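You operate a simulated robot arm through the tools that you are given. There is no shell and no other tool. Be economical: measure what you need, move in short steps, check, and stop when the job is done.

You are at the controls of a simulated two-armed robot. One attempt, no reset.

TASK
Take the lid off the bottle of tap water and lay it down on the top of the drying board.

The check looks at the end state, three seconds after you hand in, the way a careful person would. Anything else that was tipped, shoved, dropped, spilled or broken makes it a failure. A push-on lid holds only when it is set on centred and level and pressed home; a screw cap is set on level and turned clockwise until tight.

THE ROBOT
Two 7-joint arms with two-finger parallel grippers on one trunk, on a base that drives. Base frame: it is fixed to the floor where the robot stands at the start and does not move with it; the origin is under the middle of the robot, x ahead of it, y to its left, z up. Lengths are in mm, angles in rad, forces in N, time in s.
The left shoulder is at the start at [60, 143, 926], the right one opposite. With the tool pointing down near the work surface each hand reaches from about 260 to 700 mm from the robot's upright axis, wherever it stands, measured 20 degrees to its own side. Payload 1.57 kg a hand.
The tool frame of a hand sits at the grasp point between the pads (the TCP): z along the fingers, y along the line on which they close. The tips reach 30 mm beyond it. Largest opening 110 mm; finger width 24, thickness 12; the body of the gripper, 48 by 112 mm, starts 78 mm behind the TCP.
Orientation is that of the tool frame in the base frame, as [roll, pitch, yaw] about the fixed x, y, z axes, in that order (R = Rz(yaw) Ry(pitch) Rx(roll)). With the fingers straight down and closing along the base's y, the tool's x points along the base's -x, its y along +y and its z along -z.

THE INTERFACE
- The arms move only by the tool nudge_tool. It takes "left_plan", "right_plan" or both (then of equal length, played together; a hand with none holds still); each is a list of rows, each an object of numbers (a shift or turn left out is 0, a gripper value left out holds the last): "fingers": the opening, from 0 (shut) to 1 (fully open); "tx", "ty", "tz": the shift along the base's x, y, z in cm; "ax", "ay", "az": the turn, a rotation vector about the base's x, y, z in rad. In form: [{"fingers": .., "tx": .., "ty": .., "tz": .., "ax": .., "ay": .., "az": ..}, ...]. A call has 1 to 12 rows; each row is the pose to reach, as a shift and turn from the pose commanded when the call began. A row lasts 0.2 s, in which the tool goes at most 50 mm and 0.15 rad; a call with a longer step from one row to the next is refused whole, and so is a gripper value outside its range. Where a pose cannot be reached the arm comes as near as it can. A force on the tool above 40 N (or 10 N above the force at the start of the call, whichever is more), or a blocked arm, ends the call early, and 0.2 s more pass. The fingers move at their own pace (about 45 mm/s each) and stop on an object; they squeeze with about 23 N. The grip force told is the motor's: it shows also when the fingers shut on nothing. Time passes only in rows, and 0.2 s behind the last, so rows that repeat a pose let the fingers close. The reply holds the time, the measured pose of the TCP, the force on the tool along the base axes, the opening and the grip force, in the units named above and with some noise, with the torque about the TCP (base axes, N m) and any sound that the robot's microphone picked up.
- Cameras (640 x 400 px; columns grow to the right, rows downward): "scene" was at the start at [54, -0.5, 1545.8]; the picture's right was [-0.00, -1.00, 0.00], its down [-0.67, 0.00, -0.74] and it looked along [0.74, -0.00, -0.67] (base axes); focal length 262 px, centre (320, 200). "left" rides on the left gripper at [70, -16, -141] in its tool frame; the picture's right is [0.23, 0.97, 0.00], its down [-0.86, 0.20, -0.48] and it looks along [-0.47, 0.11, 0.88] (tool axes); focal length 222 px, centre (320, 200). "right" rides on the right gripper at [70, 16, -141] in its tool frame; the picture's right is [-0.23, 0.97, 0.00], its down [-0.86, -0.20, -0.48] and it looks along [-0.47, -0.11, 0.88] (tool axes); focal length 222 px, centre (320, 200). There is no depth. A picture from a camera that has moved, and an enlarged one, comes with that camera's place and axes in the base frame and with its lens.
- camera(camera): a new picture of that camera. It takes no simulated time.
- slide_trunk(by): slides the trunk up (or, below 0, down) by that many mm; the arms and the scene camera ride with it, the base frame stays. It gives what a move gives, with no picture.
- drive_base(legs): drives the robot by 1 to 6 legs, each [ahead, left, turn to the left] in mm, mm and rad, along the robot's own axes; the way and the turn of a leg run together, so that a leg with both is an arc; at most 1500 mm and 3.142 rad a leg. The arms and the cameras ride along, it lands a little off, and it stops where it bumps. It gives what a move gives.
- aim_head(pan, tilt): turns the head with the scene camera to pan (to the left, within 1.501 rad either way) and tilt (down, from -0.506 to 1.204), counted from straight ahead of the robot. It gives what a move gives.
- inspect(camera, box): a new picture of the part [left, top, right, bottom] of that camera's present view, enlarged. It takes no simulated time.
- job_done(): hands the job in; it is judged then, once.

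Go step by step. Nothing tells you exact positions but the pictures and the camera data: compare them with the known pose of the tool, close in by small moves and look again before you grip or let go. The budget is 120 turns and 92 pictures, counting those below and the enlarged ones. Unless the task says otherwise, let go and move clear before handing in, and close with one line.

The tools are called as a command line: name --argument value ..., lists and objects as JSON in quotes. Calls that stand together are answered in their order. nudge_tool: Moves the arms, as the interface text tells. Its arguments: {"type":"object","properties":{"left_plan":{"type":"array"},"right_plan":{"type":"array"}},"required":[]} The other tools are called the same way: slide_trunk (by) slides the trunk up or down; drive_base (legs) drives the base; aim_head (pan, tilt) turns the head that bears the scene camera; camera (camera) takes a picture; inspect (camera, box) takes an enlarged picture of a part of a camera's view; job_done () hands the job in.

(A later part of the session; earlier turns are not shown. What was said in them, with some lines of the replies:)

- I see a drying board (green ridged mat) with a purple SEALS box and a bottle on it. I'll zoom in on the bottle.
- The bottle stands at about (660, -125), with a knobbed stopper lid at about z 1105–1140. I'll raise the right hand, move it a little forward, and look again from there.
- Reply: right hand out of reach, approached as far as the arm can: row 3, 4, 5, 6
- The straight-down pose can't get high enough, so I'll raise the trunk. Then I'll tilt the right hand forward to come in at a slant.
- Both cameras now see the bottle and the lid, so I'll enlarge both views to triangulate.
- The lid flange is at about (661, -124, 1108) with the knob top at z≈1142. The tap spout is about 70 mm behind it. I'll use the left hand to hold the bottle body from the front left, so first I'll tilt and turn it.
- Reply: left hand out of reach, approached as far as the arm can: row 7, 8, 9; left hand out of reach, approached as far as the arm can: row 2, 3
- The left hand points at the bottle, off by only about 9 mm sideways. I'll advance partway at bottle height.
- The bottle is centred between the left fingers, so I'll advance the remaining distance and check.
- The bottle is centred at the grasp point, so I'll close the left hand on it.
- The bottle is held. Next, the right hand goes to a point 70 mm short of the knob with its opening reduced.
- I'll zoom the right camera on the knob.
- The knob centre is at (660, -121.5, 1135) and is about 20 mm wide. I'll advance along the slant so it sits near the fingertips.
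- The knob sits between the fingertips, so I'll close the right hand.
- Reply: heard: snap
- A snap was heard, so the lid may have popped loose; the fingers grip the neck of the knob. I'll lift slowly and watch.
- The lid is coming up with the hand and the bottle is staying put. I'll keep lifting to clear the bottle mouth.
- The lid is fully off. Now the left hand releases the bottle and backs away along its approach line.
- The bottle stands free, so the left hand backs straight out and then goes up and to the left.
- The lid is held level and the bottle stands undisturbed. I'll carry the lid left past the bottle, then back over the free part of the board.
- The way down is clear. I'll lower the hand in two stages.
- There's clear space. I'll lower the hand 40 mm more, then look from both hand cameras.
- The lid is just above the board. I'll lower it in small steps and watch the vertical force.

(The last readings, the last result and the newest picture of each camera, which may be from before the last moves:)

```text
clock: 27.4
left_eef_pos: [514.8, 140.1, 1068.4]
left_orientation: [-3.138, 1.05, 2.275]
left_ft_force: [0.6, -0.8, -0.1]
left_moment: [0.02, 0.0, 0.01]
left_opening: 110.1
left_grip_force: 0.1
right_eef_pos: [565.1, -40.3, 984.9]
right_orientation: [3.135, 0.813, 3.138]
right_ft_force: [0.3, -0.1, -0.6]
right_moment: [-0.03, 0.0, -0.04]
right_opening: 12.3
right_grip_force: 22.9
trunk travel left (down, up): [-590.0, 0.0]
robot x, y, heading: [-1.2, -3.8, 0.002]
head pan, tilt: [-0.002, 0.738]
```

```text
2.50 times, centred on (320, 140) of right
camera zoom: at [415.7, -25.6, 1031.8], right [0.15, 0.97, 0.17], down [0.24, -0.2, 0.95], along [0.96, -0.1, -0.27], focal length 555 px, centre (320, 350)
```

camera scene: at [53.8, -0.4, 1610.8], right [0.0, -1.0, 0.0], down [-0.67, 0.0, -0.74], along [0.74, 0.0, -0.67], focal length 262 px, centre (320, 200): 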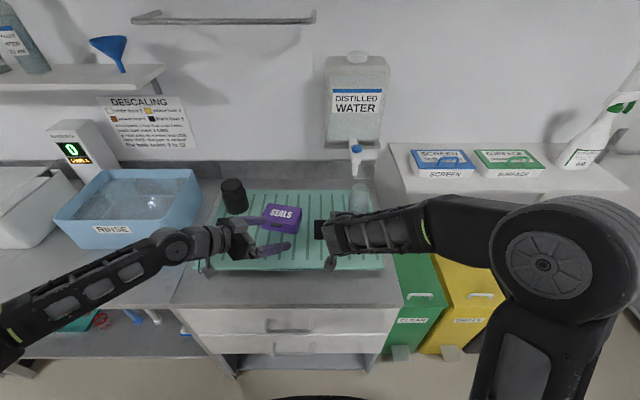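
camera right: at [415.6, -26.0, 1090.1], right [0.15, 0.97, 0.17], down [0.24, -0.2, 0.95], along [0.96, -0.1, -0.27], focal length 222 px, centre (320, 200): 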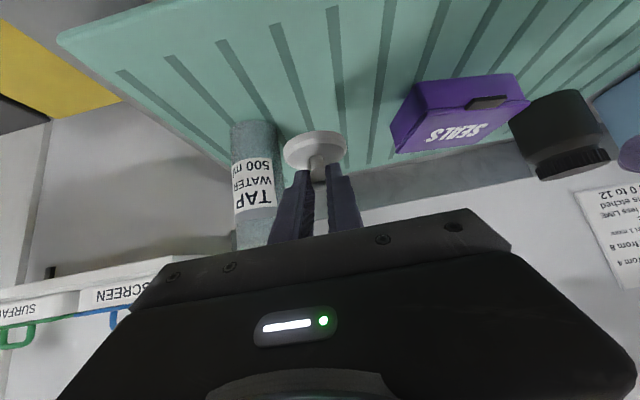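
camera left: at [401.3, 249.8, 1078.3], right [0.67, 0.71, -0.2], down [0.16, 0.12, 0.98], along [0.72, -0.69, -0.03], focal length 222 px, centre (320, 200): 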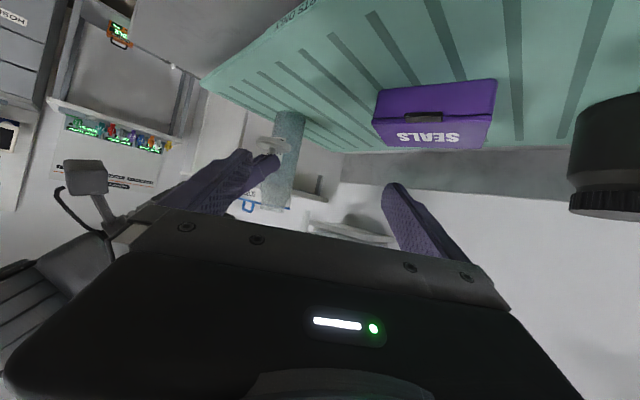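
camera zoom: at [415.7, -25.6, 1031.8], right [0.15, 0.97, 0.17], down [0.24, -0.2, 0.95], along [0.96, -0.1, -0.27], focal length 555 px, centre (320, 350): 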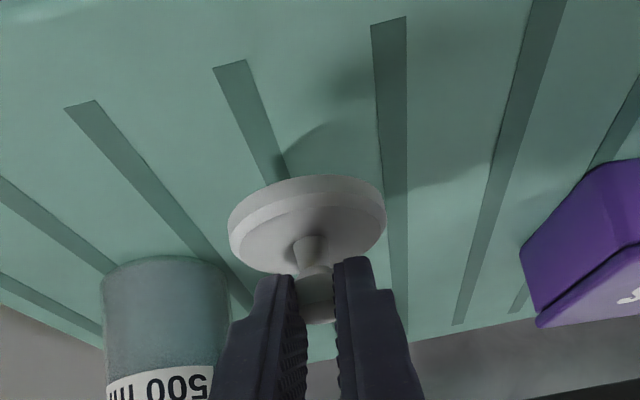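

There's no contact yet, so I'll keep going in small steps.

nudge_tool --right_plan '[{"tz": -0.3}, {"tz": -0.6}, {"tz": -0.6}]'

nudge_tool --right_plan '[{"tz": -0.2}, {"tz": -0.4}, {"tz": -0.4}]'

inspect --camera "right" --box '[220, 60, 420, 220]'

inspect --camera "left" --box '[180, 40, 380, 220]'

```text
clock: 28.2
left_eef_pos: [515.6, 138.3, 1068.8]
left_orientation: [-3.137, 1.052, 2.277]
left_ft_force: [-0.8, -0.3, 0.2]
left_moment: [0.02, -0.01, 0.0]
left_opening: 110.3
left_grip_force: 0.1
right_eef_pos: [565.4, -41.9, 979.4]
right_orientation: [3.135, 0.809, -3.141]
right_ft_force: [0.0, -0.3, -0.3]
right_moment: [0.02, -0.02, 0.02]
right_opening: 12.0
right_grip_force: 23.0
trunk travel left (down, up): [-590.0, 0.0]
robot x, y, heading: [0.2, 0.3, 0.001]
head pan, tilt: [-0.002, 0.738]
```

```text
clock: 29.0
left_eef_pos: [515.6, 139.2, 1069.0]
left_orientation: [-3.138, 1.05, 2.275]
left_ft_force: [0.0, 0.6, -0.8]
left_moment: [0.0, 0.01, 0.02]
left_opening: 110.0
left_grip_force: 0.1
right_eef_pos: [565.2, -41.1, 974.5]
right_orientation: [3.136, 0.811, 3.141]
right_ft_force: [-0.3, -0.2, 0.4]
right_moment: [-0.01, 0.02, -0.05]
right_opening: 12.2
right_grip_force: 22.7
trunk travel left (down, up): [-590.0, 0.0]
robot x, y, heading: [2.4, -2.1, -0.001]
head pan, tilt: [-0.002, 0.738]
```

```text
2.50 times, centred on (320, 140) of right
camera zoom: at [415.4, -25.9, 1022.0], right [0.15, 0.97, 0.17], down [0.24, -0.2, 0.95], along [0.96, -0.1, -0.27], focal length 555 px, centre (320, 350)
```

zoom: 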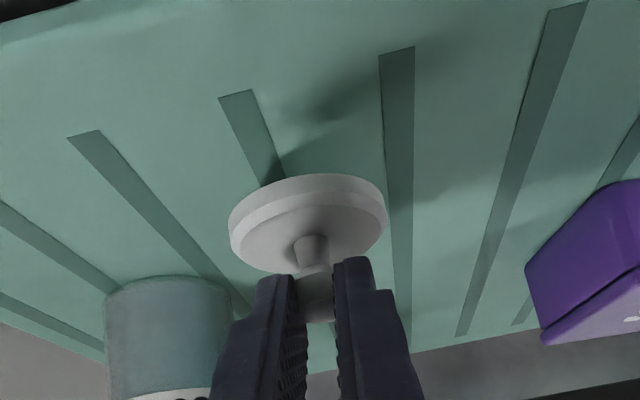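

```text
2.22 times, centred on (280, 130) of left
camera zoom: at [401.4, 249.9, 1078.2], right [0.67, 0.71, -0.2], down [0.16, 0.12, 0.98], along [0.72, -0.69, -0.03], focal length 494 px, centre (409, 356)
```

zoom: 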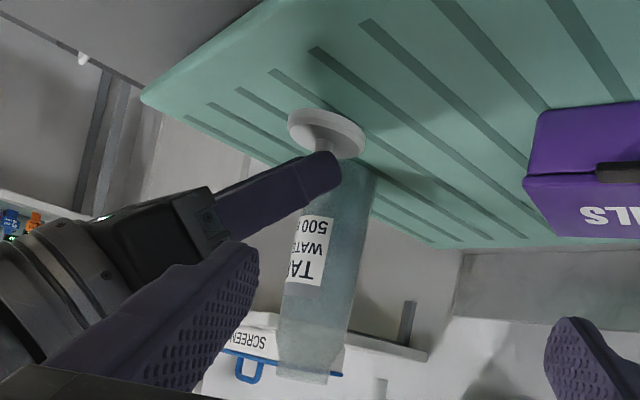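

Still free of the board, and the flange is at about z 933. I'll continue down in 3 mm steps.

nudge_tool --right_plan '[{"tz": -0.3}, {"tz": -0.3}]'

nudge_tool --right_plan '[{"tz": -0.3}, {"tz": -0.3}]'

inspect --camera "right" --box '[220, 60, 420, 220]'

```text
clock: 29.6
left_eef_pos: [515.7, 139.2, 1068.6]
left_orientation: [-3.139, 1.051, 2.277]
left_ft_force: [-0.1, -0.3, -0.6]
left_moment: [0.01, 0.0, 0.0]
left_opening: 110.0
left_grip_force: 0.1
right_eef_pos: [565.8, -41.5, 972.6]
right_orientation: [3.134, 0.813, 3.14]
right_ft_force: [-0.2, -0.2, 0.5]
right_moment: [0.0, -0.01, -0.02]
right_opening: 12.7
right_grip_force: 23.0
trunk travel left (down, up): [-590.0, 0.0]
robot x, y, heading: [-0.5, 1.7, 0.0]
head pan, tilt: [-0.002, 0.738]
```

```text
clock: 30.2
left_eef_pos: [516.1, 139.5, 1069.1]
left_orientation: [-3.138, 1.05, 2.276]
left_ft_force: [0.0, 1.0, -0.1]
left_moment: [0.02, 0.03, 0.01]
left_opening: 110.1
left_grip_force: 0.1
right_eef_pos: [565.8, -40.9, 969.1]
right_orientation: [3.132, 0.81, 3.137]
right_ft_force: [0.0, -0.7, 1.2]
right_moment: [0.01, -0.02, 0.0]
right_opening: 12.6
right_grip_force: 23.5
trunk travel left (down, up): [-590.0, 0.0]
robot x, y, heading: [-1.8, 1.5, -0.001]
head pan, tilt: [-0.002, 0.738]
```

```text
2.50 times, centred on (320, 140) of right
camera zoom: at [415.5, -25.8, 1016.0], right [0.15, 0.97, 0.17], down [0.24, -0.2, 0.95], along [0.96, -0.1, -0.27], focal length 555 px, centre (320, 350)
```

zoom: 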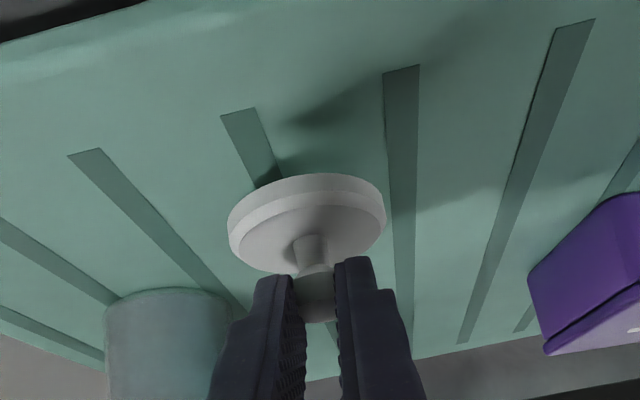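

The force may be starting to rise. I'll take smaller steps.

nudge_tool --right_plan '[{"tz": -0.2}, {"tz": -0.2}]'

nudge_tool --right_plan '[{"tz": -0.2}, {"tz": -0.2}]'

inspect --camera "right" --box '[220, 60, 420, 220]'

```text
clock: 30.8
left_eef_pos: [515.5, 138.1, 1069.0]
left_orientation: [-3.137, 1.051, 2.275]
left_ft_force: [-0.3, 0.5, -0.1]
left_moment: [0.01, 0.01, 0.0]
left_opening: 110.1
left_grip_force: 0.1
right_eef_pos: [565.4, -40.6, 967.1]
right_orientation: [3.135, 0.813, 3.139]
right_ft_force: [-0.3, 0.1, -0.6]
right_moment: [0.02, 0.01, 0.0]
right_opening: 13.1
right_grip_force: 22.8
trunk travel left (down, up): [-590.0, 0.0]
robot x, y, heading: [-2.2, -1.1, -0.002]
head pan, tilt: [-0.002, 0.738]
```

```text
clock: 31.4
left_eef_pos: [516.1, 138.5, 1068.7]
left_orientation: [-3.136, 1.05, 2.277]
left_ft_force: [0.0, 0.1, -0.2]
left_moment: [0.0, 0.04, -0.02]
left_opening: 110.1
left_grip_force: 0.1
right_eef_pos: [565.3, -40.5, 965.0]
right_orientation: [3.134, 0.812, -3.142]
right_ft_force: [0.4, 0.3, -0.3]
right_moment: [0.02, 0.01, 0.03]
right_opening: 13.1
right_grip_force: 23.5
trunk travel left (down, up): [-590.0, 0.0]
robot x, y, heading: [-2.8, 3.6, 0.003]
head pan, tilt: [-0.002, 0.738]
```

```text
2.50 times, centred on (320, 140) of right
camera zoom: at [415.5, -25.7, 1011.9], right [0.15, 0.97, 0.17], down [0.24, -0.2, 0.95], along [0.96, -0.1, -0.27], focal length 555 px, centre (320, 350)
```

zoom: 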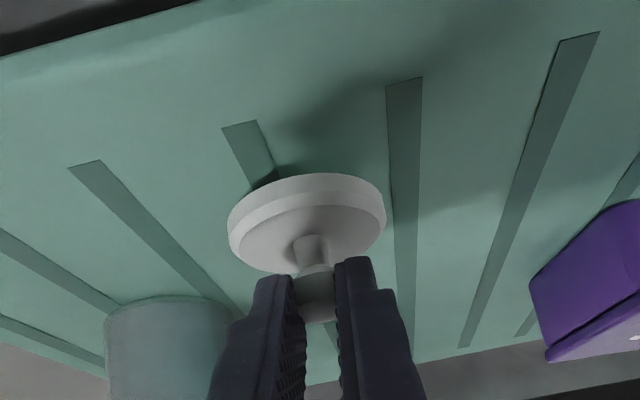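

No clear contact yet. I'll continue.

nudge_tool --right_plan '[{"tz": -0.2}, {"tz": -0.2}]'

nudge_tool --right_plan '[{"tz": -0.2}, {"tz": -0.2}]'

inspect --camera "right" --box '[220, 60, 420, 220]'

inspect --camera "left" --box '[220, 40, 340, 130]'

```text
clock: 32.0
left_eef_pos: [516.0, 138.8, 1069.6]
left_orientation: [-3.137, 1.052, 2.277]
left_ft_force: [0.8, 0.9, 0.1]
left_moment: [-0.02, -0.01, -0.01]
left_opening: 110.0
left_grip_force: 0.1
right_eef_pos: [565.5, -39.6, 962.3]
right_orientation: [3.134, 0.812, 3.14]
right_ft_force: [-0.3, 0.5, -0.5]
right_moment: [0.01, -0.01, -0.02]
right_opening: 13.1
right_grip_force: 22.6
trunk travel left (down, up): [-590.0, 0.0]
robot x, y, heading: [2.4, -1.6, -0.001]
head pan, tilt: [-0.002, 0.738]
```

```text
clock: 32.6
left_eef_pos: [515.4, 139.5, 1069.1]
left_orientation: [-3.137, 1.052, 2.276]
left_ft_force: [-0.9, -0.2, 0.4]
left_moment: [0.03, -0.02, 0.02]
left_opening: 110.0
left_grip_force: 0.0
right_eef_pos: [565.8, -40.6, 959.2]
right_orientation: [3.135, 0.812, 3.141]
right_ft_force: [0.3, -0.3, -0.4]
right_moment: [0.01, -0.01, 0.03]
right_opening: 13.6
right_grip_force: 23.1
trunk travel left (down, up): [-590.0, 0.0]
robot x, y, heading: [1.1, 1.2, 0.003]
head pan, tilt: [-0.002, 0.738]
```

```text
2.50 times, centred on (320, 140) of right
camera zoom: at [415.5, -25.8, 1007.9], right [0.15, 0.97, 0.17], down [0.24, -0.2, 0.95], along [0.96, -0.1, -0.27], focal length 555 px, centre (320, 350)
```

zoom: 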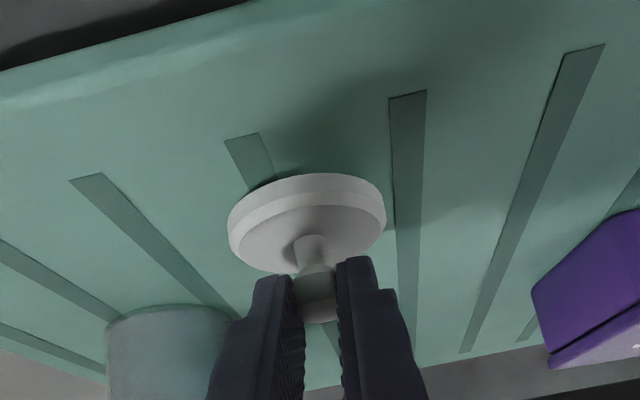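

```text
4.44 times, centred on (280, 85) of left
camera zoom: at [401.3, 249.9, 1078.2], right [0.67, 0.71, -0.2], down [0.16, 0.12, 0.98], along [0.72, -0.69, -0.03], focal length 987 px, centre (498, 711)
```

zoom: 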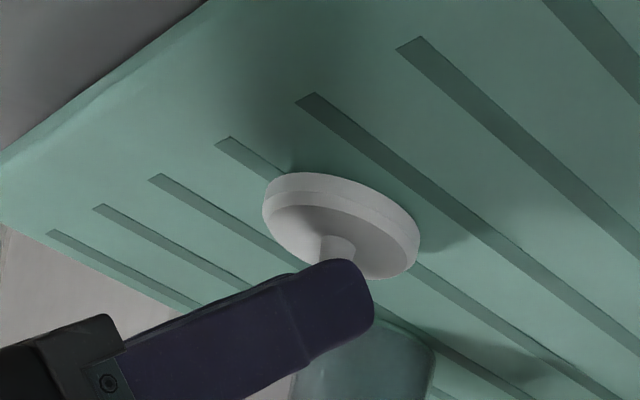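

Triangulating a groove end puts the board top at about z 910 and the lid's underside at about 912, so contact is imminent. I'll go down in 1.5 mm steps.

nudge_tool --right_plan '[{"tz": -0.15}, {"tz": -0.15}]'

nudge_tool --right_plan '[{"tz": -0.15}, {"tz": -0.15}]'

inspect --camera "left" --box '[220, 40, 340, 130]'

inspect --camera "right" --box '[220, 60, 420, 220]'

```text
clock: 33.2
left_eef_pos: [515.4, 138.7, 1069.6]
left_orientation: [-3.137, 1.05, 2.279]
left_ft_force: [0.3, 0.3, -0.5]
left_moment: [-0.02, -0.04, 0.0]
left_opening: 109.9
left_grip_force: 0.0
right_eef_pos: [564.9, -41.4, 959.3]
right_orientation: [3.136, 0.812, 3.138]
right_ft_force: [0.1, 0.5, -1.0]
right_moment: [0.02, -0.05, -0.01]
right_opening: 13.4
right_grip_force: 23.1
trunk travel left (down, up): [-590.0, 0.0]
robot x, y, heading: [-0.3, -3.2, -0.002]
head pan, tilt: [-0.002, 0.738]
```

```text
clock: 33.8
left_eef_pos: [516.3, 138.6, 1068.4]
left_orientation: [-3.138, 1.05, 2.276]
left_ft_force: [-0.2, -0.7, -0.6]
left_moment: [0.01, 0.0, 0.01]
left_opening: 110.0
left_grip_force: 0.1
right_eef_pos: [566.2, -42.0, 957.6]
right_orientation: [3.135, 0.811, 3.139]
right_ft_force: [-0.9, -0.5, -0.2]
right_moment: [0.05, -0.01, -0.02]
right_opening: 13.3
right_grip_force: 22.9
trunk travel left (down, up): [-590.0, 0.0]
robot x, y, heading: [3.2, 1.0, 0.005]
head pan, tilt: [-0.002, 0.738]
```

```text
4.44 times, centred on (280, 85) of left
camera zoom: at [401.4, 249.9, 1078.2], right [0.67, 0.71, -0.2], down [0.16, 0.12, 0.98], along [0.72, -0.69, -0.03], focal length 987 px, centre (498, 711)
```

zoom: 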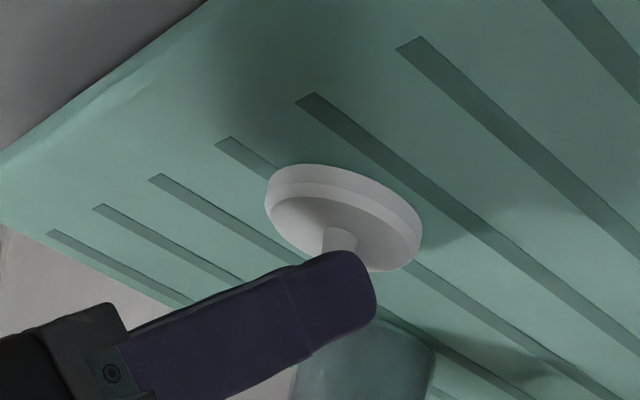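

```text
2.50 times, centred on (320, 140) of right
camera zoom: at [415.7, -25.8, 1005.0], right [0.15, 0.97, 0.17], down [0.24, -0.2, 0.95], along [0.96, -0.1, -0.27], focal length 555 px, centre (320, 350)
```

zoom: 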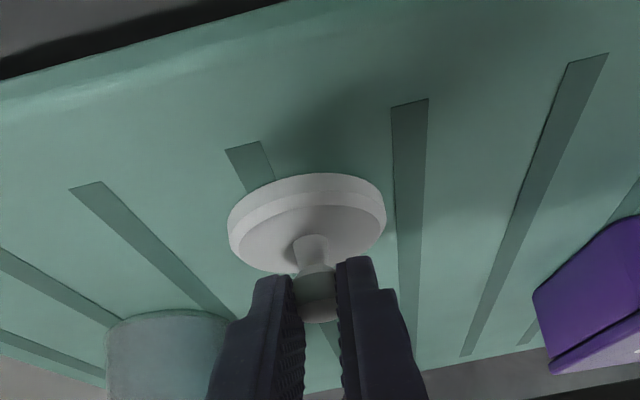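

The lid is still moving with the hand, so I'll go on down in small steps.

nudge_tool --right_plan '[{"tz": -0.15}, {"tz": -0.15}]'

nudge_tool --right_plan '[{"tz": -0.15}, {"tz": -0.15}]'

nudge_tool --right_plan '[{"tz": -0.15}, {"tz": -0.15}]'

inspect --camera "right" --box '[220, 60, 420, 220]'

```text
clock: 34.4
left_eef_pos: [515.4, 138.6, 1069.4]
left_orientation: [-3.137, 1.051, 2.274]
left_ft_force: [0.3, 0.7, 1.1]
left_moment: [0.0, 0.01, -0.03]
left_opening: 109.9
left_grip_force: 0.0
right_eef_pos: [565.9, -41.8, 956.7]
right_orientation: [3.135, 0.812, 3.14]
right_ft_force: [1.6, 0.3, 0.4]
right_moment: [0.0, 0.03, 0.03]
right_opening: 13.7
right_grip_force: 23.0
trunk travel left (down, up): [-590.0, 0.0]
robot x, y, heading: [2.1, 0.0, 0.001]
head pan, tilt: [-0.002, 0.738]
```

```text
clock: 35.0
left_eef_pos: [514.2, 138.3, 1069.6]
left_orientation: [-3.138, 1.054, 2.276]
left_ft_force: [-0.6, 0.2, -0.4]
left_moment: [-0.01, 0.01, -0.02]
left_opening: 109.8
left_grip_force: 0.1
right_eef_pos: [566.1, -41.4, 956.0]
right_orientation: [3.133, 0.814, 3.139]
right_ft_force: [-0.1, -0.1, 6.8]
right_moment: [-0.06, -0.17, 0.0]
right_opening: 13.6
right_grip_force: 23.1
trunk travel left (down, up): [-590.0, 0.0]
robot x, y, heading: [1.2, -2.1, 0.002]
head pan, tilt: [-0.002, 0.738]
```

```text
clock: 35.6
left_eef_pos: [514.8, 138.8, 1070.1]
left_orientation: [-3.14, 1.053, 2.274]
left_ft_force: [-0.3, 0.2, -0.1]
left_moment: [0.0, -0.01, 0.0]
left_opening: 109.9
left_grip_force: 0.0
right_eef_pos: [566.3, -40.5, 955.3]
right_orientation: [3.133, 0.816, 3.139]
right_ft_force: [0.3, -1.0, 19.0]
right_moment: [-0.06, -0.39, 0.0]
right_opening: 13.7
right_grip_force: 23.2
trunk travel left (down, up): [-590.0, 0.0]
robot x, y, heading: [-1.1, 1.8, 0.0]
head pan, tilt: [-0.002, 0.738]
```

```text
2.50 times, centred on (320, 140) of right
camera zoom: at [415.6, -25.4, 1001.9], right [0.15, 0.97, 0.17], down [0.24, -0.2, 0.95], along [0.96, -0.1, -0.26], focal length 555 px, centre (320, 350)
```

zoom: 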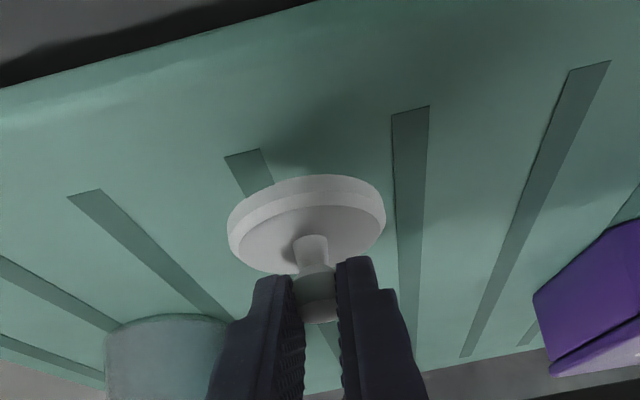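

Contact: the force reads 19 N. I'll ease up 3 mm to unload, then open the fingers.

nudge_tool --right_plan '[{"tz": 0.28}, {"tz": 0.28}]'

nudge_tool --right_plan '[{"fingers": 0.2}, {"fingers": 0.3}, {"fingers": 0.4}, {"fingers": 0.5}, {"fingers": 0.5}]'

inspect --camera "right" --box '[220, 60, 420, 220]'

```text
clock: 36.2
left_eef_pos: [514.7, 140.3, 1068.9]
left_orientation: [-3.138, 1.052, 2.277]
left_ft_force: [0.3, -0.5, -0.2]
left_moment: [-0.01, 0.01, 0.0]
left_opening: 110.0
left_grip_force: 0.0
right_eef_pos: [565.7, -41.2, 955.3]
right_orientation: [3.134, 0.81, 3.141]
right_ft_force: [3.5, 1.1, 8.6]
right_moment: [-0.03, -0.41, 0.04]
right_opening: 13.8
right_grip_force: 23.3
trunk travel left (down, up): [-590.0, 0.0]
robot x, y, heading: [0.6, -0.0, 0.004]
head pan, tilt: [-0.002, 0.738]
```

```text
clock: 37.4
left_eef_pos: [515.6, 139.2, 1068.9]
left_orientation: [-3.139, 1.051, 2.276]
left_ft_force: [0.5, 0.1, -0.1]
left_moment: [-0.03, -0.02, -0.01]
left_opening: 110.0
left_grip_force: 0.0
right_eef_pos: [566.0, -39.9, 955.6]
right_orientation: [3.135, 0.811, 3.14]
right_ft_force: [-0.1, -0.2, -0.9]
right_moment: [-0.01, 0.0, -0.01]
right_opening: 55.0
right_grip_force: 0.1
trunk travel left (down, up): [-590.0, 0.0]
robot x, y, heading: [-1.7, 3.8, -0.003]
head pan, tilt: [-0.002, 0.738]
```

```text
2.50 times, centred on (320, 140) of right
camera zoom: at [415.8, -25.9, 1003.1], right [0.15, 0.97, 0.17], down [0.24, -0.2, 0.95], along [0.96, -0.1, -0.27], focal length 555 px, centre (320, 350)
```

zoom: 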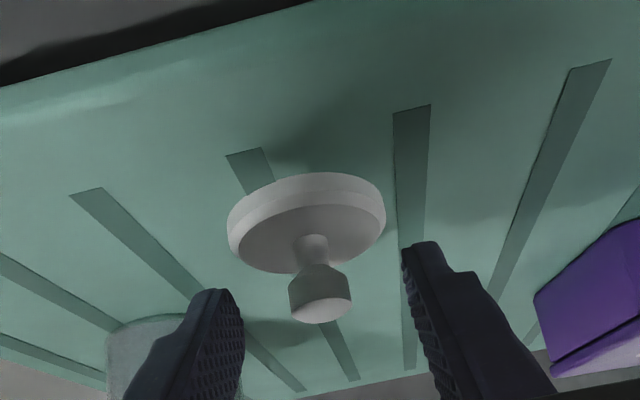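

The lid rests flat on the board. I'll back the right hand out along its slant.

nudge_tool --right_plan '[{"tx": -2, "tz": 1.9}, {"tx": -4, "tz": 3.8}, {"tx": -6, "tz": 6}, {"tx": -7, "tz": 9}, {"tx": -7, "ty": -3, "tz": 13}, {"tx": -7, "ty": -7, "tz": 17}, {"tx": -7, "ty": -11, "tz": 20}, {"tx": -7, "ty": -15, "tz": 22}, {"tx": -7, "ty": -15, "tz": 22}]'

camera --camera "scene"

camera --camera "right"

inspect --camera "scene" --box '[180, 130, 420, 290]'

```text
refused: row 6 steps farther than a row can; nothing moved
```

```text
42 pictures are left
camera scene: at [53.9, -0.4, 1610.8], right [0.0, -1.0, 0.0], down [-0.67, 0.0, -0.74], along [0.74, 0.0, -0.67], focal length 262 px, centre (320, 200)
```

scene: 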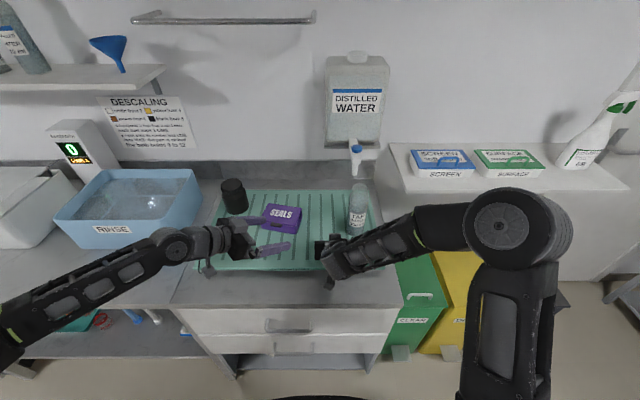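

```text
41 pictures are left
camera right: at [415.8, -25.9, 1003.1], right [0.15, 0.97, 0.17], down [0.24, -0.2, 0.95], along [0.96, -0.1, -0.27], focal length 222 px, centre (320, 200)
```

right: 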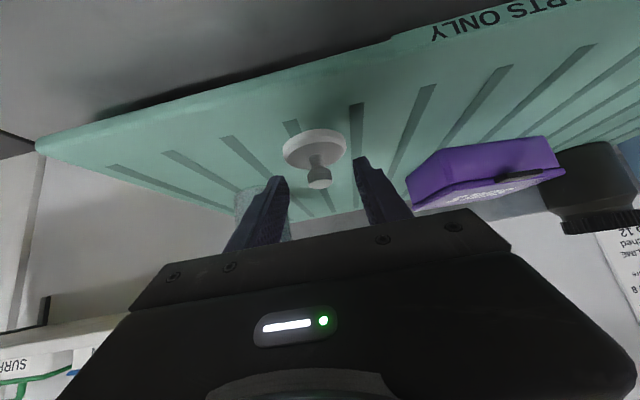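

```text
2.50 times, centred on (300, 210) of scene
camera zoom: at [53.9, -0.4, 1610.8], right [0.0, -1.0, 0.0], down [-0.67, 0.0, -0.74], along [0.74, 0.0, -0.67], focal length 654 px, centre (370, 175)
```

zoom: 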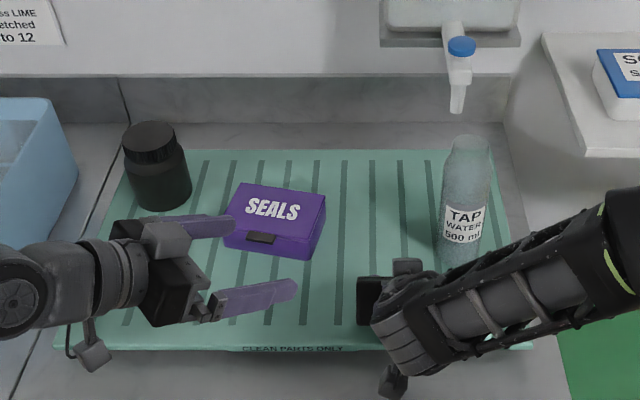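

That call was refused for too long a step. I'll repeat the retreat with smaller steps.

nudge_tool --right_plan '[{"tx": -2, "tz": 1.9}, {"tx": -4, "tz": 3.8}, {"tx": -6, "tz": 5.7}, {"tx": -7, "tz": 8}, {"tx": -7, "ty": -2, "tz": 11}, {"tx": -7, "ty": -5, "tz": 14}, {"tx": -7, "ty": -8, "tz": 17}, {"tx": -7, "ty": -11, "tz": 19}, {"tx": -7, "ty": -14, "tz": 20}, {"tx": -7, "ty": -14, "tz": 20}]'

inspect --camera "scene" --box '[180, 130, 420, 290]'

camera --camera "right"

```text
clock: 39.6
left_eef_pos: [514.7, 138.9, 1068.7]
left_orientation: [-3.138, 1.05, 2.277]
left_ft_force: [-0.3, -0.7, -0.8]
left_moment: [0.03, -0.01, 0.02]
left_opening: 109.9
left_grip_force: 0.0
right_eef_pos: [495.3, -181.9, 1157.1]
right_orientation: [3.132, 0.81, 3.138]
right_ft_force: [-0.5, 0.2, 0.7]
right_moment: [0.04, 0.04, 0.02]
right_opening: 54.9
right_grip_force: 0.0
trunk travel left (down, up): [-590.0, 0.0]
robot x, y, heading: [-0.3, 1.6, -0.0]
head pan, tilt: [-0.002, 0.738]
```

```text
2.50 times, centred on (300, 210) of scene
camera zoom: at [54.1, -0.1, 1610.8], right [0.0, -1.0, 0.0], down [-0.67, 0.0, -0.74], along [0.74, 0.0, -0.67], focal length 654 px, centre (370, 175)
```

zoom: 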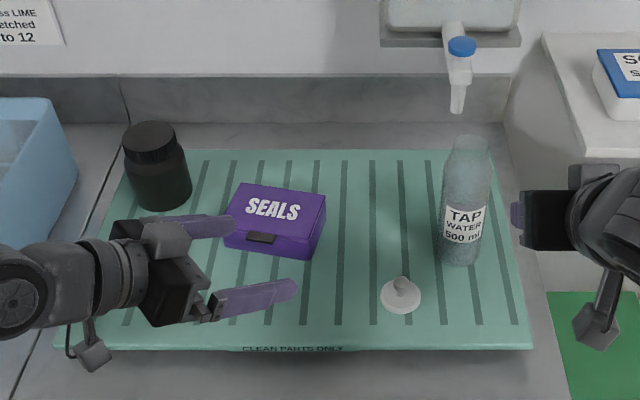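

```text
38 pictures are left
camera right: at [345.4, -166.4, 1204.0], right [0.15, 0.97, 0.17], down [0.24, -0.2, 0.95], along [0.96, -0.1, -0.27], focal length 222 px, centre (320, 200)
```

right: 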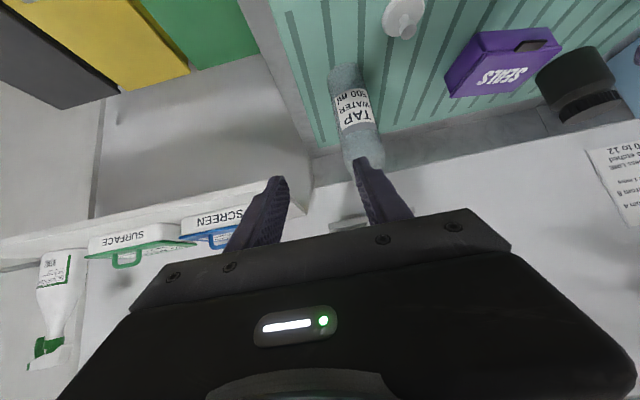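

The lid lies flat on the drying board, the bottle stands upright, nothing else has been moved, and both hands are clear. I'm handing in.

job_done

```text
The job is handed in.
```

The tap water bottle's lid is off and lying flat on the drying board, the bottle is still upright where it stood, and I've handed the job in.
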